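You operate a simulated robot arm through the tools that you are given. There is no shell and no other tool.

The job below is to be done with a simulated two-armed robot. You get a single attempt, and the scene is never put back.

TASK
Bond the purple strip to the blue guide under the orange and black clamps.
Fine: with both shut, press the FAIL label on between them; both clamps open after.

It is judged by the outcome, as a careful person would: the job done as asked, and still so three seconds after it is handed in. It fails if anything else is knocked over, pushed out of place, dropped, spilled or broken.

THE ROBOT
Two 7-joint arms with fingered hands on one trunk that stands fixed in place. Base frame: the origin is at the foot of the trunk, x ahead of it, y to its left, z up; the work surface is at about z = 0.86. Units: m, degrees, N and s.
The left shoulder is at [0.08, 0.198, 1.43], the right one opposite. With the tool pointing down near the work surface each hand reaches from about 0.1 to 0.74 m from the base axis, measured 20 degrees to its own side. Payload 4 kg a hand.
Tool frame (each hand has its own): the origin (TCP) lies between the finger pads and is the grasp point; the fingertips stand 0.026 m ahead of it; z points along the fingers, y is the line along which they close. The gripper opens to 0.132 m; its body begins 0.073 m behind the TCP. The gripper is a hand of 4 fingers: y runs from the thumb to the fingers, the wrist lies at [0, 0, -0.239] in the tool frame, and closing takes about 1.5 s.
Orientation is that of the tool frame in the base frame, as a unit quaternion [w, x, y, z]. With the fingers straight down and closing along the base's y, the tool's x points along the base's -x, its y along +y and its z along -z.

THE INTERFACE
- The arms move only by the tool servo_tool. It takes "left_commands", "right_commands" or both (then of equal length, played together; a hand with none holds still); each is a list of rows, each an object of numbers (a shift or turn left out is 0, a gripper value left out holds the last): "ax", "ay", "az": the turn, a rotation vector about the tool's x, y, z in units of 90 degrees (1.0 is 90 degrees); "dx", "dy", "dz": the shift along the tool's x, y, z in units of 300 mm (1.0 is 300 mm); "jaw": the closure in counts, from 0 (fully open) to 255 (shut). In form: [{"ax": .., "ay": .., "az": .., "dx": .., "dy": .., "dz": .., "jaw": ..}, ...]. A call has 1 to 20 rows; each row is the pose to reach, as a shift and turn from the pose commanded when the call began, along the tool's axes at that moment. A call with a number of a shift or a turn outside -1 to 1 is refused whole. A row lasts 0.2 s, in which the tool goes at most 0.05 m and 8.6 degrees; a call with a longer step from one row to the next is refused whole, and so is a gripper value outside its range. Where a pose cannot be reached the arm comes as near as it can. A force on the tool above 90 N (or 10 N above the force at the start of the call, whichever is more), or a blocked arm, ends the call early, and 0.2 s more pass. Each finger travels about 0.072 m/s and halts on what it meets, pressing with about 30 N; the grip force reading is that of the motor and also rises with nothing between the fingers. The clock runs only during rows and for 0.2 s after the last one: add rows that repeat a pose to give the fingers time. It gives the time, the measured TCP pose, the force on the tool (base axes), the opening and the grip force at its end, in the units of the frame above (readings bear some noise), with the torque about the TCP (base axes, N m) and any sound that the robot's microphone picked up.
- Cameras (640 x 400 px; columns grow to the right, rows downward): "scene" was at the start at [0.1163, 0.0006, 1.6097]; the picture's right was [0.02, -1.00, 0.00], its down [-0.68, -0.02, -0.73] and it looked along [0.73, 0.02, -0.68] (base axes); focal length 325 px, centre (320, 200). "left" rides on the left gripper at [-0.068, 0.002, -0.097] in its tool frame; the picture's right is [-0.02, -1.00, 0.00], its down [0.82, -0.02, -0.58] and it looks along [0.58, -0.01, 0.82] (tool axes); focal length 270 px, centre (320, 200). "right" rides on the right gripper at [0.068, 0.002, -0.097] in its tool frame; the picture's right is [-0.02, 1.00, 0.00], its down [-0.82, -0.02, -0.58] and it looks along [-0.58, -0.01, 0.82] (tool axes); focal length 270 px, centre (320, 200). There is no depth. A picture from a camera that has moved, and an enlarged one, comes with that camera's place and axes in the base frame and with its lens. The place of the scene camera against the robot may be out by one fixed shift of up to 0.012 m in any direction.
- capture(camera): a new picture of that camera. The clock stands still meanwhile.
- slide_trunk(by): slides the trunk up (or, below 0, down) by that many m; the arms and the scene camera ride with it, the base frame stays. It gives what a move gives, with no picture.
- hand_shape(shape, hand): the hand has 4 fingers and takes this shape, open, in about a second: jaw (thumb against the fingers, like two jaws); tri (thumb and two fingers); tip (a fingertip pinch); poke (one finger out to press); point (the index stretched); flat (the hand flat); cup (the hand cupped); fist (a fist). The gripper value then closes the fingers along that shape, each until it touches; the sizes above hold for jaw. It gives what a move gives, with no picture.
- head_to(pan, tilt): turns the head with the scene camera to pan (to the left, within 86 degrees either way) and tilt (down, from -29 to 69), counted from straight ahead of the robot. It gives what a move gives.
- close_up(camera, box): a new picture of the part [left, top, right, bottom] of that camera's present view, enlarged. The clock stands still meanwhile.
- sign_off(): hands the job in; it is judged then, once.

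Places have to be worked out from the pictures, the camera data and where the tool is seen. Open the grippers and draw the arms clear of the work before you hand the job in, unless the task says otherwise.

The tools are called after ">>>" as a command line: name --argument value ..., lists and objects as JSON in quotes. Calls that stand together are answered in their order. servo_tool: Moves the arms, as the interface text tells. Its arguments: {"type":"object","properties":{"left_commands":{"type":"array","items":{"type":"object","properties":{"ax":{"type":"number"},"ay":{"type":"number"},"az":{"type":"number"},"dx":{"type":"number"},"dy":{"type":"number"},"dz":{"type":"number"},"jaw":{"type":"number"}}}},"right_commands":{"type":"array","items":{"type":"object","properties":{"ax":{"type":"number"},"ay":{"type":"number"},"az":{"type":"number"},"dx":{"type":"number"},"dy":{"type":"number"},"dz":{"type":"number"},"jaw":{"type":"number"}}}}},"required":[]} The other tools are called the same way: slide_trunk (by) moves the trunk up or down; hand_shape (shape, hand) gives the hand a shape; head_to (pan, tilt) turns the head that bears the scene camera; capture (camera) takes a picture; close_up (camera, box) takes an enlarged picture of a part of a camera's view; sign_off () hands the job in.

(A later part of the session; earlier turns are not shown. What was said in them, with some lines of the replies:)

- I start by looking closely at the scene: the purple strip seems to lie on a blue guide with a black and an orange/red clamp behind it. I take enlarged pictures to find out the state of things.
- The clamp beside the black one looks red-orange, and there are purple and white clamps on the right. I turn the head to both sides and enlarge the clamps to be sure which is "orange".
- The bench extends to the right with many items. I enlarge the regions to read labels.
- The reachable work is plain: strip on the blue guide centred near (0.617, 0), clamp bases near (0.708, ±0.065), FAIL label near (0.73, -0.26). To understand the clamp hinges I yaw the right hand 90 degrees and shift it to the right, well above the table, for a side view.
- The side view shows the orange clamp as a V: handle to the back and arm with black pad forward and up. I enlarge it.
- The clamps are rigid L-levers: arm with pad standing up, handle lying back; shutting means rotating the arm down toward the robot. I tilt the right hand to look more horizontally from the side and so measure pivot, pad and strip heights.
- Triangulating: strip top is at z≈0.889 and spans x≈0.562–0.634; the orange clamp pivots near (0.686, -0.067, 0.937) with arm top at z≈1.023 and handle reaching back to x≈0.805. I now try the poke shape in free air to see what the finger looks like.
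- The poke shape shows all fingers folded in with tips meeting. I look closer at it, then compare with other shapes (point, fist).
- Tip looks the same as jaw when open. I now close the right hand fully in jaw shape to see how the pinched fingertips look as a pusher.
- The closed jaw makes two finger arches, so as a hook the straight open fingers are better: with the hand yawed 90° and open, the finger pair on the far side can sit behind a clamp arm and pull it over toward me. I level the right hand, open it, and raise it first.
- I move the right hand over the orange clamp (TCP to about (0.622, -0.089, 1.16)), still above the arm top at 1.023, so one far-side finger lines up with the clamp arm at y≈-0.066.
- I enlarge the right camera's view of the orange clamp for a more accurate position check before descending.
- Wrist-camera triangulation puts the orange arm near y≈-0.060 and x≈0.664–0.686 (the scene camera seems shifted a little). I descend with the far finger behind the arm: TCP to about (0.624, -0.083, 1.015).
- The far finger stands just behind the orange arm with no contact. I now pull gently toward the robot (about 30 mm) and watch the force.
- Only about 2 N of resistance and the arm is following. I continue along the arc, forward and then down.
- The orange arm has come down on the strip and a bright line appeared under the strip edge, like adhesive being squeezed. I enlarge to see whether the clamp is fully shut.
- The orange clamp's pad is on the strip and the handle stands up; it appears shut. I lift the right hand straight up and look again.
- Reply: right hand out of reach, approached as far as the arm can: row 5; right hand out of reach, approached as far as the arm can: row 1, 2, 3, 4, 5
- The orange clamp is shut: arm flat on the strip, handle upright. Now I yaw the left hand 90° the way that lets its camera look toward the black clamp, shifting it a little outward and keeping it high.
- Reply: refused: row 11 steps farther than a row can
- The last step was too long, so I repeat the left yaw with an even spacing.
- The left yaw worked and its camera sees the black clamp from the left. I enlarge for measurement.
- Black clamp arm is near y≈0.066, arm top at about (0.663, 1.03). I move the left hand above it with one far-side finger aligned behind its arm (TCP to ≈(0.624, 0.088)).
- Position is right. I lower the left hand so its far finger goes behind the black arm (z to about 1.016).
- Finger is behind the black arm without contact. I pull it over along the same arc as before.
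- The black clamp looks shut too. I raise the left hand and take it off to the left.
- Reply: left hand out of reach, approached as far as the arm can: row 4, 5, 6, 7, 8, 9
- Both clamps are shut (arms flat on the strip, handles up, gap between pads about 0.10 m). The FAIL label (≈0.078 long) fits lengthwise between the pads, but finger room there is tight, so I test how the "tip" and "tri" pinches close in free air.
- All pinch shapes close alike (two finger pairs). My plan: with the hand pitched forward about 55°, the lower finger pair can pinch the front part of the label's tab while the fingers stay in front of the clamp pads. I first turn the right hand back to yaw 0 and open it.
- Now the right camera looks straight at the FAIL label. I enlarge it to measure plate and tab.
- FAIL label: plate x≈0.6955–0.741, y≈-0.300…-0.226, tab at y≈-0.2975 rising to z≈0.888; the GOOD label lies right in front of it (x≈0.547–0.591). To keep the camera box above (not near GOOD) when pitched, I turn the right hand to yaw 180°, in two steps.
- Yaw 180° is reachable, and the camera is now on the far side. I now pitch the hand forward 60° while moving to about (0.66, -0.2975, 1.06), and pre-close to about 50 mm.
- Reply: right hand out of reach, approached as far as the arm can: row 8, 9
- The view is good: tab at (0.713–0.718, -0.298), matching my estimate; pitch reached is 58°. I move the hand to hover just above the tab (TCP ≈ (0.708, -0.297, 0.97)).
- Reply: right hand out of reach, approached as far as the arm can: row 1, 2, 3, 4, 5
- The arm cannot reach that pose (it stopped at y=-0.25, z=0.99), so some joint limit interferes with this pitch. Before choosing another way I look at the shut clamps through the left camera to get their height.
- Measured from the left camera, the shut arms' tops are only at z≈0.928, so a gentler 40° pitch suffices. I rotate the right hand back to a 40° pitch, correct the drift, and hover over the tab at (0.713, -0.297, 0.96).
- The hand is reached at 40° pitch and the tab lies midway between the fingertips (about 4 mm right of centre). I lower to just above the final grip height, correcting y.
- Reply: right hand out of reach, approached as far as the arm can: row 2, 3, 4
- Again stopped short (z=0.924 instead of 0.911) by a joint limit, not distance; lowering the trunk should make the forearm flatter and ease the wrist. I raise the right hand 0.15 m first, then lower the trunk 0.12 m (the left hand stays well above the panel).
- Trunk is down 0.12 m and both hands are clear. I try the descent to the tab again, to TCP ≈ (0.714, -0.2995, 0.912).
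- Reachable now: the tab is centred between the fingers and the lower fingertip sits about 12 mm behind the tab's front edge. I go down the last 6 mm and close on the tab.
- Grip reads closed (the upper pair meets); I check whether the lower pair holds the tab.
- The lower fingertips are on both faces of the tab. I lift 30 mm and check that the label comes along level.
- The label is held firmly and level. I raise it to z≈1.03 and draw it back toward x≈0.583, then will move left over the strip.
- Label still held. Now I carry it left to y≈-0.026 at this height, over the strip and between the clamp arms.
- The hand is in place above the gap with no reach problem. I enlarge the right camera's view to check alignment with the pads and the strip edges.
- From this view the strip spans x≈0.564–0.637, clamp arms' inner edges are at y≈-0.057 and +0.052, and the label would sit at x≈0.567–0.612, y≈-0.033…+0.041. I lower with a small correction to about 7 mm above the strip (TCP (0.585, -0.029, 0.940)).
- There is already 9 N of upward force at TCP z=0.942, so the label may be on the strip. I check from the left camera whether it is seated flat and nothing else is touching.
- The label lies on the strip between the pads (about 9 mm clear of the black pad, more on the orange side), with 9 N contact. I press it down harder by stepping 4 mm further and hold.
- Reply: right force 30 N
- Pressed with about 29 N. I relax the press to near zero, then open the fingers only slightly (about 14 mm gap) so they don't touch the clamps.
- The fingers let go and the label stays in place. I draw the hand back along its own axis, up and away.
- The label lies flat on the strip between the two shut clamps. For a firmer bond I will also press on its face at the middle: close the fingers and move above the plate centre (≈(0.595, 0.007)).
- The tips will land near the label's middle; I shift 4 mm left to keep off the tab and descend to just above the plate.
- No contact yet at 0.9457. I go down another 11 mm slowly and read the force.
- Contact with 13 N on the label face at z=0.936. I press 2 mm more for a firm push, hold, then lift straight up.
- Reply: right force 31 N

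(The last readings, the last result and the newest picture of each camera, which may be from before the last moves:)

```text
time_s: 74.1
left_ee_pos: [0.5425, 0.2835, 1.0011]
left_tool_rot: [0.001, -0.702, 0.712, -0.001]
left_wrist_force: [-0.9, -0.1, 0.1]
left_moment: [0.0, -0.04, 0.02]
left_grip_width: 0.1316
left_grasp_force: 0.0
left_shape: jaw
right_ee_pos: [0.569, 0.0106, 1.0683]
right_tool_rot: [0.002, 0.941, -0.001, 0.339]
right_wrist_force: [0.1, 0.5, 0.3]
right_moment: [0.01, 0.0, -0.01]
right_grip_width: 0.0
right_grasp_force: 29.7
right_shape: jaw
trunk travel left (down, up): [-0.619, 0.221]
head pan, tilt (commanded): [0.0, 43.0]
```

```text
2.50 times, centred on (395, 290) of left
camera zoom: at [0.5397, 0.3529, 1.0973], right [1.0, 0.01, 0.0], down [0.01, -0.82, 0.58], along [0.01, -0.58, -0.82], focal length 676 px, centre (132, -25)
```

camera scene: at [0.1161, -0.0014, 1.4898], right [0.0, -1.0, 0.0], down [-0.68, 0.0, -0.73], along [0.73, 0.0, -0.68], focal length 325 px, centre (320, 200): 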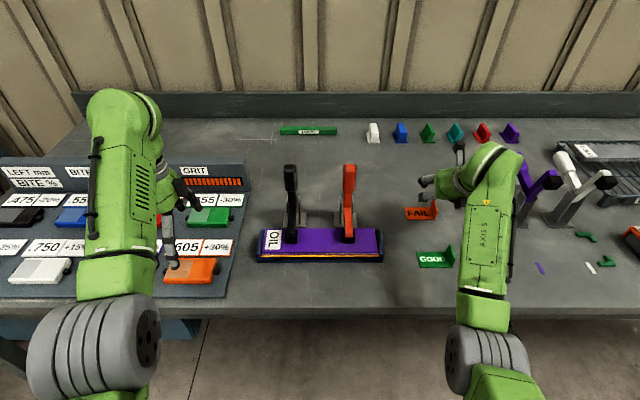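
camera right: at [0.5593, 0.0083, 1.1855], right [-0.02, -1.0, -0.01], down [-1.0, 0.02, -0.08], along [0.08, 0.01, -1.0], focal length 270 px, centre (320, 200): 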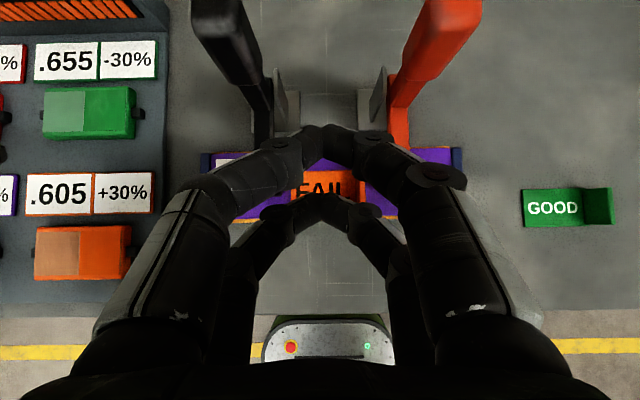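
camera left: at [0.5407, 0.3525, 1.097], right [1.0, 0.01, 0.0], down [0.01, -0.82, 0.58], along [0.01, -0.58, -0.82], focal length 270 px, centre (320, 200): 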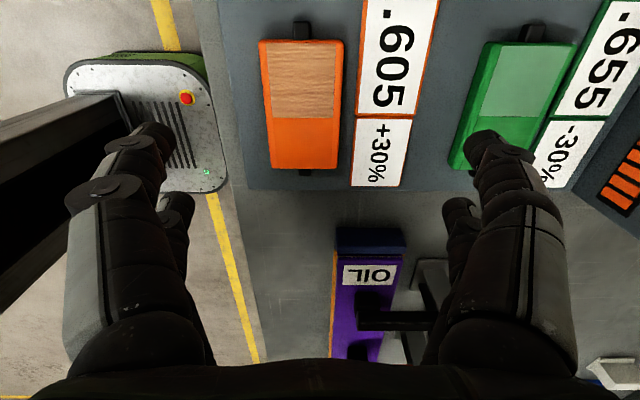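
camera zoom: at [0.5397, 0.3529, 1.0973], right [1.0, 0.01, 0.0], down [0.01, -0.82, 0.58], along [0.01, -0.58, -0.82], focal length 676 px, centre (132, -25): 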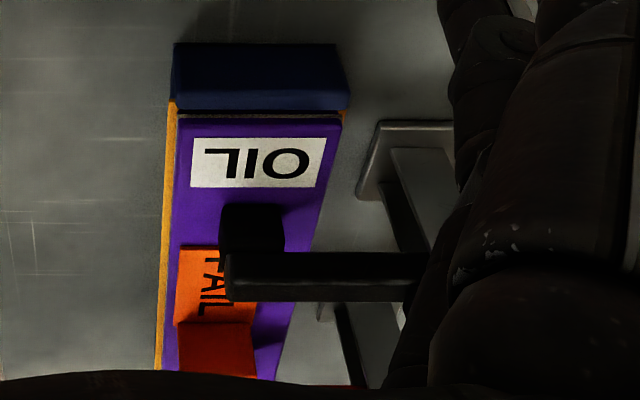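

Label is on firmly with both clamps shut. Now I open the clamps: I bring the right hand (fingers closed) in front of the upright orange handle, TCP ≈ (0.600, -0.067, 1.03).

>>> servo_tool --right_commands '[{"dx": 0.0, "dy": 0.087, "dz": 0.03, "jaw": 255}, {"dx": 0.0, "dy": 0.174, "dz": 0.09, "jaw": 255}, {"dx": -0.002, "dy": 0.2587, "dz": 0.164, "jaw": 255}, {"dx": -0.002, "dy": 0.2587, "dz": 0.164, "jaw": 255}]'

>>> capture --camera "right"

>>> close_up --camera "scene" --box '[230, 110, 430, 290]'

```text
time_s: 75.1
left_ee_pos: [0.5432, 0.2832, 1.0005]
left_tool_rot: [-0.001, -0.703, 0.712, -0.001]
left_wrist_force: [-0.3, 0.9, 0.0]
left_moment: [0.01, 0.0, -0.01]
left_grip_width: 0.1321
left_grasp_force: 0.1
left_shape: jaw
right_ee_pos: [0.6013, -0.0677, 1.0276]
right_tool_rot: [0.001, 0.941, 0.0, 0.339]
right_wrist_force: [-0.6, 0.3, 0.1]
right_moment: [0.01, -0.01, -0.05]
right_grip_width: 0.0002
right_grasp_force: 30.2
right_shape: jaw
trunk travel left (down, up): [-0.619, 0.221]
head pan, tilt (commanded): [0.0, 43.0]
```

```text
taken
camera right: at [0.5918, -0.0693, 1.1467], right [-0.02, -1.0, -0.02], down [-1.0, 0.02, -0.08], along [0.08, 0.01, -1.0], focal length 270 px, centre (320, 200)
```

right: 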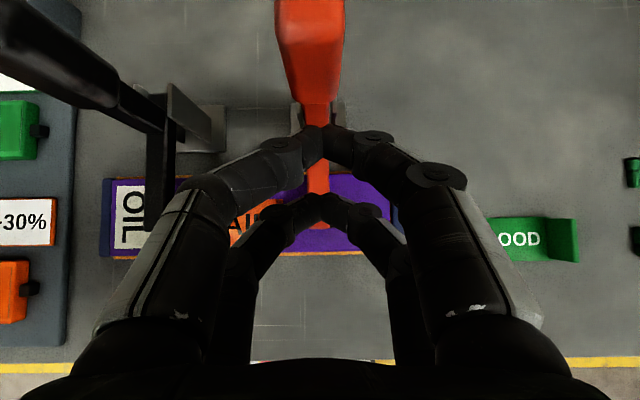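

```text
2.22 times, centred on (330, 200) of scene
camera zoom: at [0.1162, -0.0011, 1.4897], right [0.0, -1.0, 0.0], down [-0.68, 0.0, -0.73], along [0.73, 0.0, -0.68], focal length 722 px, centre (298, 200)
```

zoom: 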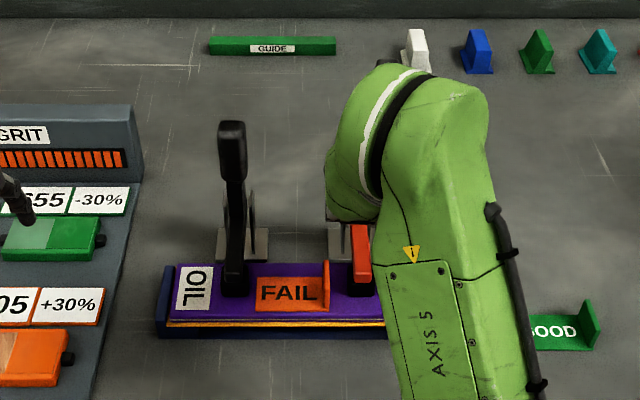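

Well aligned with the orange handle. I push it back gently along its arc and watch the force.

>>> servo_tool --right_commands '[{"dx": 0.0398, "dz": 0.0314, "jaw": 255}, {"dx": 0.0962, "dz": 0.0522, "jaw": 255}, {"dx": 0.135, "dz": 0.0759, "jaw": 255}, {"dx": 0.1718, "dz": 0.1021, "jaw": 255}, {"dx": 0.1718, "dz": 0.1021, "jaw": 255}]'

>>> capture --camera "right"

```text
time_s: 76.3
left_ee_pos: [0.5414, 0.2827, 1.0021]
left_tool_rot: [0.001, -0.702, 0.712, -0.001]
left_wrist_force: [0.1, 0.3, 0.0]
left_moment: [0.0, 0.01, 0.0]
left_grip_width: 0.1319
left_grasp_force: 0.1
left_shape: jaw
right_ee_pos: [0.6596, -0.0673, 1.0383]
right_tool_rot: [0.0, 0.941, 0.001, 0.34]
right_wrist_force: [-4.4, -0.1, 0.9]
right_moment: [0.01, 0.01, -0.03]
right_grip_width: 0.0
right_grasp_force: 30.2
right_shape: jaw
trunk travel left (down, up): [-0.619, 0.221]
head pan, tilt (commanded): [0.0, 43.0]
```

```text
taken
camera right: at [0.6494, -0.0691, 1.1574], right [-0.02, -1.0, -0.02], down [-1.0, 0.02, -0.08], along [0.08, 0.01, -1.0], focal length 270 px, centre (320, 200)
```

right: 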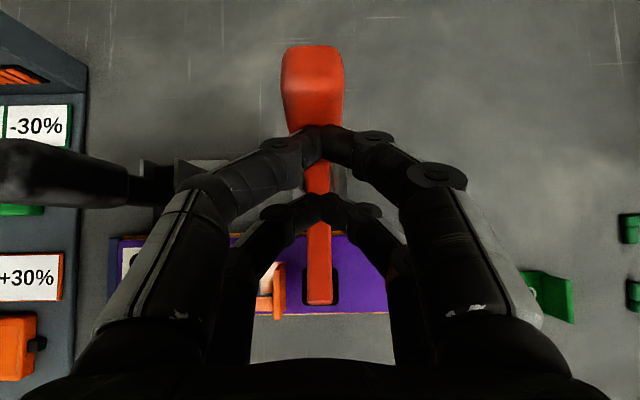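

The handle moves back with about 4 N. I continue along the arc to tip it well past halfway.

>>> servo_tool --right_commands '[{"dx": 0.0325, "dz": 0.0313, "jaw": 255}, {"dx": 0.0615, "dz": 0.0642, "jaw": 255}, {"dx": 0.0765, "dz": 0.0905, "jaw": 255}, {"dx": 0.0914, "dz": 0.1168, "jaw": 255}, {"dx": 0.1016, "dz": 0.145, "jaw": 255}, {"dx": 0.1118, "dz": 0.1732, "jaw": 255}, {"dx": 0.1118, "dz": 0.1732, "jaw": 255}]'

>>> capture --camera "right"

>>> close_up --camera "left" --box '[320, 190, 520, 370]'

```text
time_s: 77.9
left_ee_pos: [0.5421, 0.2829, 1.0008]
left_tool_rot: [0.0, -0.702, 0.712, 0.0]
left_wrist_force: [-0.6, -0.6, -0.5]
left_moment: [-0.02, -0.04, 0.01]
left_grip_width: 0.1318
left_grasp_force: 0.0
left_shape: jaw
right_ee_pos: [0.7189, -0.0671, 1.0191]
right_tool_rot: [-0.001, 0.941, 0.001, 0.339]
right_wrist_force: [-0.1, 0.3, 0.5]
right_moment: [-0.02, -0.01, -0.01]
right_grip_width: 0.0001
right_grasp_force: 30.3
right_shape: jaw
trunk travel left (down, up): [-0.619, 0.221]
head pan, tilt (commanded): [0.0, 43.0]
```

```text
taken
camera right: at [0.7097, -0.0689, 1.1375], right [-0.02, -1.0, -0.02], down [-1.0, 0.02, -0.08], along [0.08, 0.01, -1.0], focal length 270 px, centre (320, 200)
```

right: 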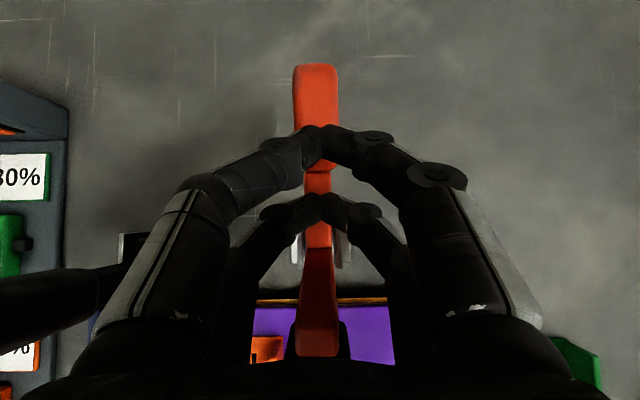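

```text
2.22 times, centred on (420, 280) of left
camera zoom: at [0.5407, 0.3529, 1.0968], right [1.0, 0.01, 0.0], down [0.01, -0.82, 0.58], along [0.01, -0.58, -0.82], focal length 601 px, centre (98, 22)
```

zoom: 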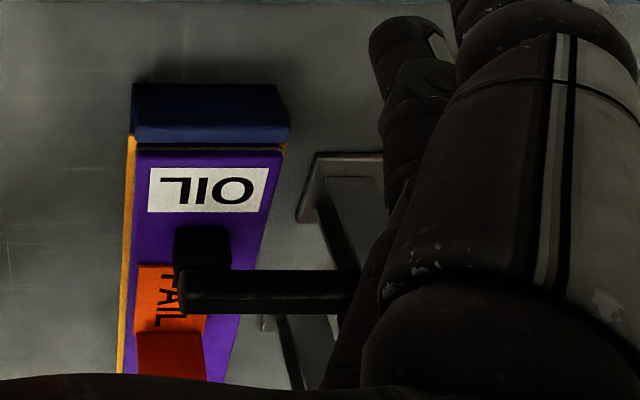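

The orange clamp has flipped open by itself (no force left). I lift the hand straight up, come back, and move it in front of the upright black handle at y≈0.062.

>>> servo_tool --right_commands '[{"dx": 0.0853, "dz": -0.1025, "jaw": 255}, {"dx": 0.1705, "dz": -0.205, "jaw": 255}, {"dx": 0.0893, "dz": -0.316, "jaw": 255}, {"dx": -0.0131, "dz": -0.4012, "jaw": 255}, {"dx": -0.1157, "dz": -0.4864, "jaw": 255}, {"dx": -0.1157, "dz": -0.4864, "jaw": 255}]'

>>> capture --camera "right"

>>> close_up --camera "scene" --box '[230, 110, 430, 290]'

```text
time_s: 79.3
left_ee_pos: [0.5419, 0.2839, 1.0002]
left_tool_rot: [0.0, -0.702, 0.713, 0.0]
left_wrist_force: [0.3, 0.7, 0.2]
left_moment: [0.01, 0.04, -0.01]
left_grip_width: 0.1319
left_grasp_force: 0.0
left_shape: jaw
right_ee_pos: [0.5988, -0.0656, 1.1091]
right_tool_rot: [0.0, 0.941, 0.001, 0.339]
right_wrist_force: [-0.4, 0.1, 0.1]
right_moment: [-0.04, 0.01, 0.01]
right_grip_width: 0.0001
right_grasp_force: 29.8
right_shape: jaw
trunk travel left (down, up): [-0.619, 0.221]
head pan, tilt (commanded): [0.0, 43.0]
```

```text
taken
camera right: at [0.5892, -0.0682, 1.2279], right [-0.02, -1.0, -0.02], down [-1.0, 0.02, -0.08], along [0.08, 0.01, -1.0], focal length 270 px, centre (320, 200)
```

right: 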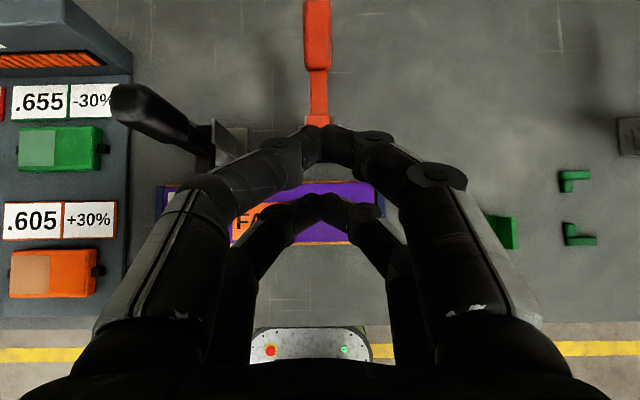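

```text
2.22 times, centred on (330, 200) of scene
camera zoom: at [0.117, -0.0013, 1.4897], right [0.0, -1.0, 0.0], down [-0.68, 0.0, -0.73], along [0.73, 0.0, -0.68], focal length 722 px, centre (298, 200)
```

zoom: 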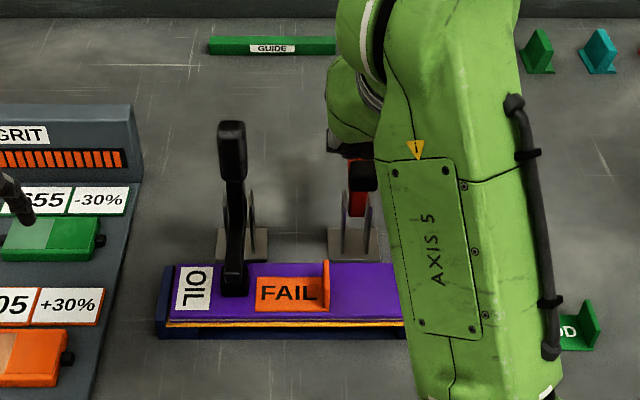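

Orange clamp is open and the label and strip stay put. I now move in front of the black handle: over to y≈0.063, then down to z≈1.03.

>>> servo_tool --right_commands '[{"dy": -0.143, "jaw": 255}, {"dy": -0.286, "jaw": 255}, {"dy": -0.4287, "jaw": 255}, {"dx": -0.085, "dy": -0.4287, "dz": 0.105, "jaw": 255}, {"dx": -0.17, "dy": -0.4287, "dz": 0.21, "jaw": 255}, {"dx": -0.17, "dy": -0.4287, "dz": 0.21, "jaw": 255}]'

>>> capture --camera "right"

>>> capture --camera "left"

```text
time_s: 80.7
left_ee_pos: [0.5417, 0.2841, 0.9992]
left_tool_rot: [0.0, -0.702, 0.712, -0.001]
left_wrist_force: [-0.6, 0.2, 0.7]
left_moment: [0.0, -0.01, 0.0]
left_grip_width: 0.1318
left_grasp_force: 0.0
left_shape: jaw
right_ee_pos: [0.6005, 0.0631, 1.0277]
right_tool_rot: [0.0, 0.941, 0.001, 0.34]
right_wrist_force: [-0.8, 0.2, 0.1]
right_moment: [0.01, 0.01, 0.0]
right_grip_width: 0.0
right_grasp_force: 29.9
right_shape: jaw
trunk travel left (down, up): [-0.619, 0.221]
head pan, tilt (commanded): [0.0, 43.0]
```

```text
taken
camera right: at [0.5904, 0.0611, 1.1468], right [-0.02, -1.0, -0.02], down [-1.0, 0.02, -0.08], along [0.08, 0.01, -1.0], focal length 270 px, centre (320, 200)
```

right: 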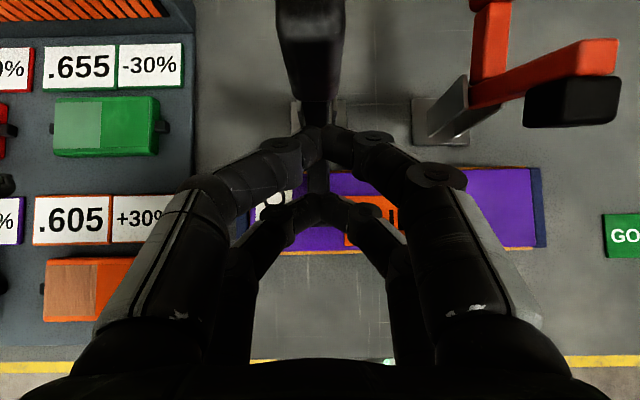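

```text
taken
camera left: at [0.5406, 0.3535, 1.0967], right [1.0, 0.01, 0.0], down [0.01, -0.82, 0.58], along [0.01, -0.58, -0.82], focal length 270 px, centre (320, 200)
```

left: 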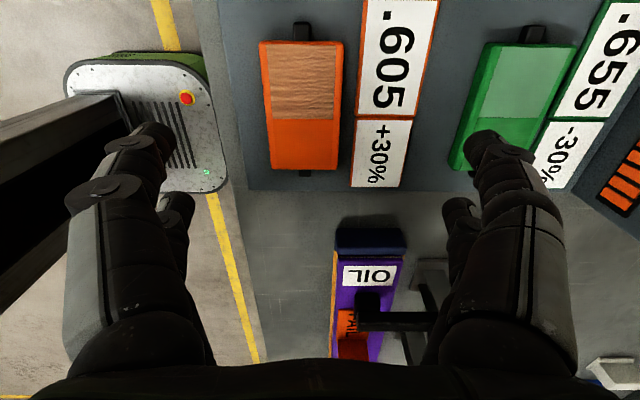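

Aligned with the black handle. I push it back along the same arc in one go.

>>> servo_tool --right_commands '[{"dx": 0.0398, "dz": 0.0314, "jaw": 255}, {"dx": 0.0962, "dz": 0.0522, "jaw": 255}, {"dx": 0.135, "dz": 0.0759, "jaw": 255}, {"dx": 0.1718, "dz": 0.1021, "jaw": 255}, {"dx": 0.2043, "dz": 0.1334, "jaw": 255}, {"dx": 0.2333, "dz": 0.1663, "jaw": 255}, {"dx": 0.2483, "dz": 0.1926, "jaw": 255}, {"dx": 0.2632, "dz": 0.2189, "jaw": 255}, {"dx": 0.2734, "dz": 0.2471, "jaw": 255}, {"dx": 0.2836, "dz": 0.2753, "jaw": 255}, {"dx": 0.2836, "dz": 0.2753, "jaw": 255}]'

>>> capture --camera "right"

>>> close_up --camera "left" --box '[320, 190, 520, 370]'

```text
time_s: 83.1
left_ee_pos: [0.5422, 0.2834, 1.0007]
left_tool_rot: [0.001, -0.702, 0.712, 0.0]
left_wrist_force: [0.1, 0.3, 1.0]
left_moment: [-0.02, 0.01, 0.01]
left_grip_width: 0.1319
left_grasp_force: 0.0
left_shape: jaw
right_ee_pos: [0.7183, 0.0614, 1.0181]
right_tool_rot: [0.0, 0.941, 0.001, 0.34]
right_wrist_force: [-0.3, 0.5, -0.2]
right_moment: [-0.03, -0.02, -0.01]
right_grip_width: 0.0
right_grasp_force: 29.9
right_shape: jaw
trunk travel left (down, up): [-0.619, 0.221]
head pan, tilt (commanded): [0.0, 43.0]
```

```text
taken
camera right: at [0.709, 0.0589, 1.137], right [-0.02, -1.0, -0.02], down [-1.0, 0.02, -0.08], along [0.08, 0.01, -1.0], focal length 270 px, centre (320, 200)
```

right: 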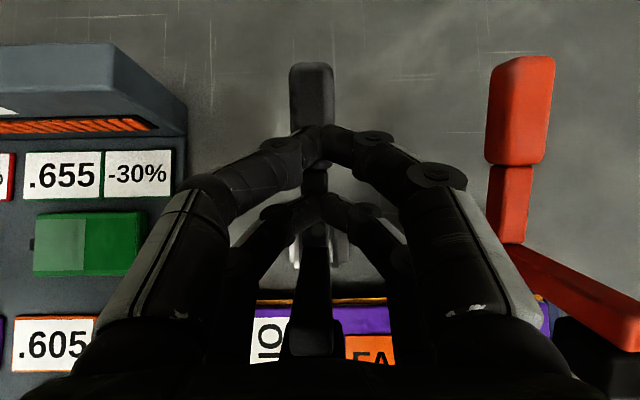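

```text
2.22 times, centred on (420, 280) of left
camera zoom: at [0.5405, 0.3529, 1.0969], right [1.0, 0.01, 0.0], down [0.01, -0.82, 0.58], along [0.01, -0.58, -0.82], focal length 601 px, centre (98, 22)
```

zoom: 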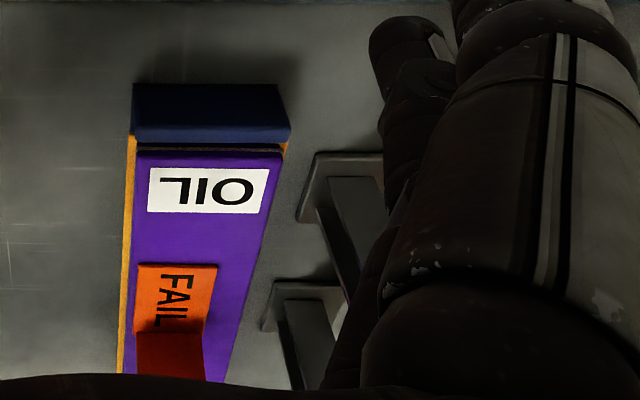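

Both clamps are open, strip and label in place. I lift the right hand, draw it back, then take it to the right side, clear of everything.

>>> servo_tool --right_commands '[{"dx": 0.0853, "dz": -0.1025, "jaw": 255}, {"dx": 0.1705, "dz": -0.205, "jaw": 255}, {"dx": 0.0893, "dz": -0.316, "jaw": 255}, {"dx": -0.0131, "dz": -0.4012, "jaw": 255}, {"dx": -0.1157, "dz": -0.4864, "jaw": 255}, {"dx": -0.1157, "dz": -0.4864, "jaw": 255}]'

>>> servo_tool --right_commands '[{"dy": 0.14}, {"dy": 0.28}, {"dy": 0.42}, {"dy": 0.56}, {"dy": 0.7}, {"dy": 0.84}, {"dy": 0.98}, {"dy": 0.98}]'

>>> capture --camera "scene"

>>> close_up --camera "scene" --box '[240, 130, 420, 290]'

```text
time_s: 84.5
left_ee_pos: [0.5415, 0.2847, 1.0001]
left_tool_rot: [0.0, -0.702, 0.712, 0.0]
left_wrist_force: [0.0, -0.3, 0.5]
left_moment: [0.04, 0.01, -0.03]
left_grip_width: 0.1321
left_grasp_force: 0.2
left_shape: jaw
right_ee_pos: [0.5993, 0.0621, 1.1085]
right_tool_rot: [-0.001, 0.941, 0.001, 0.338]
right_wrist_force: [-0.1, 0.0, 0.0]
right_moment: [0.02, 0.02, -0.01]
right_grip_width: 0.0001
right_grasp_force: 30.4
right_shape: jaw
trunk travel left (down, up): [-0.619, 0.221]
head pan, tilt (commanded): [0.0, 43.0]
```

```text
time_s: 86.3
left_ee_pos: [0.5418, 0.2854, 0.999]
left_tool_rot: [0.0, -0.702, 0.712, -0.001]
left_wrist_force: [0.5, 0.5, 0.4]
left_moment: [-0.01, -0.03, 0.01]
left_grip_width: 0.1321
left_grasp_force: 0.1
left_shape: jaw
right_ee_pos: [0.5987, -0.2321, 1.1086]
right_tool_rot: [0.0, 0.94, 0.001, 0.34]
right_wrist_force: [0.6, -0.4, -0.3]
right_moment: [-0.01, 0.04, 0.01]
right_grip_width: 0.0
right_grasp_force: 30.7
right_shape: jaw
trunk travel left (down, up): [-0.619, 0.221]
head pan, tilt (commanded): [0.0, 43.0]
```

```text
taken
camera scene: at [0.1163, -0.0007, 1.4897], right [0.0, -1.0, 0.0], down [-0.68, 0.0, -0.73], along [0.73, 0.0, -0.68], focal length 325 px, centre (320, 200)
```

scene: 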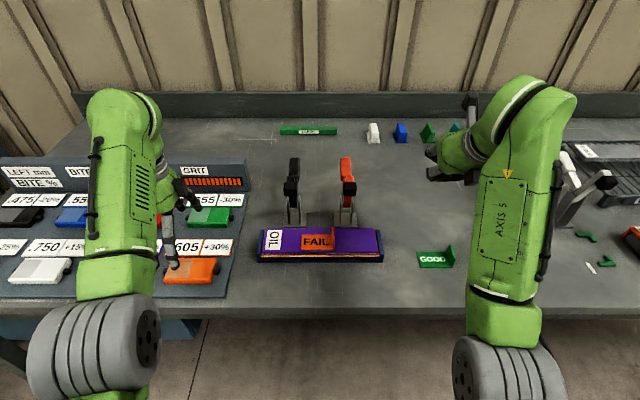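

```text
2.50 times, centred on (330, 210) of scene
camera zoom: at [0.1163, -0.0007, 1.4897], right [0.0, -1.0, 0.0], down [-0.68, 0.0, -0.73], along [0.73, 0.0, -0.68], focal length 812 px, centre (295, 175)
```

zoom: 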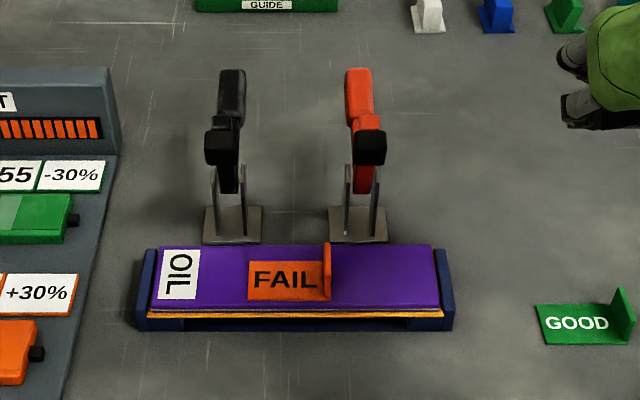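

Both clamps stand open, the strip sits bonded in the blue guide, and FAIL is on between them; nothing else has moved. I open the right gripper and raise the trunk again so both arms are well clear.

>>> servo_tool --right_commands '[{"jaw": 0}, {"jaw": 0}, {"jaw": 0}, {"jaw": 0}, {"jaw": 0}, {"jaw": 0}, {"jaw": 0}, {"jaw": 0}]'

>>> slide_trunk --by 0.12

>>> capture --camera "scene"

>>> close_up --camera "scene" --box '[240, 160, 460, 310]'

```text
time_s: 88.1
left_ee_pos: [0.5422, 0.284, 1.0012]
left_tool_rot: [0.0, -0.702, 0.712, -0.001]
left_wrist_force: [0.1, -0.3, 0.1]
left_moment: [-0.04, 0.0, -0.01]
left_grip_width: 0.132
left_grasp_force: 0.1
left_shape: jaw
right_ee_pos: [0.5986, -0.2324, 1.1088]
right_tool_rot: [-0.001, 0.941, 0.001, 0.339]
right_wrist_force: [0.1, -0.1, 0.2]
right_moment: [0.0, 0.0, -0.02]
right_grip_width: 0.1319
right_grasp_force: 0.0
right_shape: jaw
trunk travel left (down, up): [-0.619, 0.221]
head pan, tilt (commanded): [0.0, 43.0]
```

```text
time_s: 89.6
left_ee_pos: [0.5429, 0.2832, 1.1197]
left_tool_rot: [0.0, -0.702, 0.712, 0.0]
left_wrist_force: [-0.7, 0.1, 0.5]
left_moment: [-0.01, 0.03, -0.01]
left_grip_width: 0.1318
left_grasp_force: 0.1
left_shape: jaw
right_ee_pos: [0.5988, -0.2328, 1.2303]
right_tool_rot: [0.0, 0.941, 0.001, 0.34]
right_wrist_force: [0.7, 0.2, -0.3]
right_moment: [-0.01, 0.02, 0.01]
right_grip_width: 0.132
right_grasp_force: 0.0
right_shape: jaw
trunk travel left (down, up): [-0.739, 0.101]
head pan, tilt (commanded): [0.0, 43.0]
```

```text
taken
camera scene: at [0.1165, -0.0013, 1.6097], right [0.0, -1.0, 0.0], down [-0.68, 0.0, -0.73], along [0.73, 0.0, -0.68], focal length 325 px, centre (320, 200)
```

scene: 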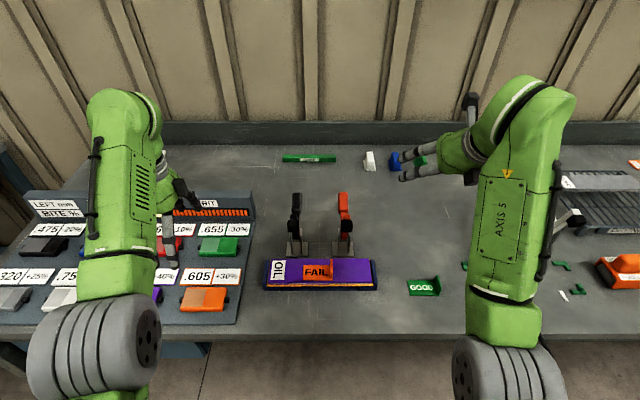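

```text
2.67 times, centred on (350, 235) of scene
camera zoom: at [0.1165, -0.0013, 1.6097], right [0.0, -1.0, 0.0], down [-0.68, 0.0, -0.73], along [0.73, 0.0, -0.68], focal length 866 px, centre (240, 107)
```

zoom: 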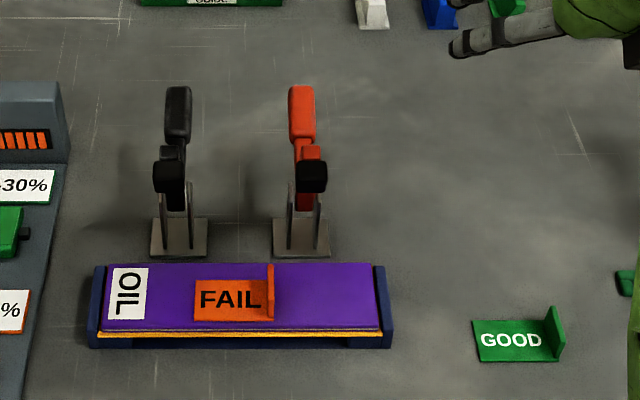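

The final pictures show the strip pressed in the blue guide with glue squeezed along its edge. The FAIL label is on between the clamps, both clamps are open, both grippers are open, and the arms are clear. I hand the job in.

>>> sign_off

```text
The job is handed in.
```

I shut both clamps on the purple strip, pressed the FAIL label on between them, then opened both clamps and handed the job in.

- **Clamping:** Both arms came down flat on the strip. A line of adhesive showed along its edge once the orange clamp shut. The orange clamp was shut for about 55 seconds and the black one for about 50.
- **Label:** With both shut, I placed FAIL lengthwise between the clamps, about 9 mm clear of the black pad and further from the orange one. I pressed it with about 29 N through its tab, then about 30 N on its face.
- **After:** The label stayed on when both clamps opened. In the last pictures nothing else had moved, and both hands were open and clear of the work.

I could not test the bond itself, so how well it holds rests on those pictures and the time under clamp. The clamp I took as orange looks a little red. Black, purple and white were the only other clamps I saw.
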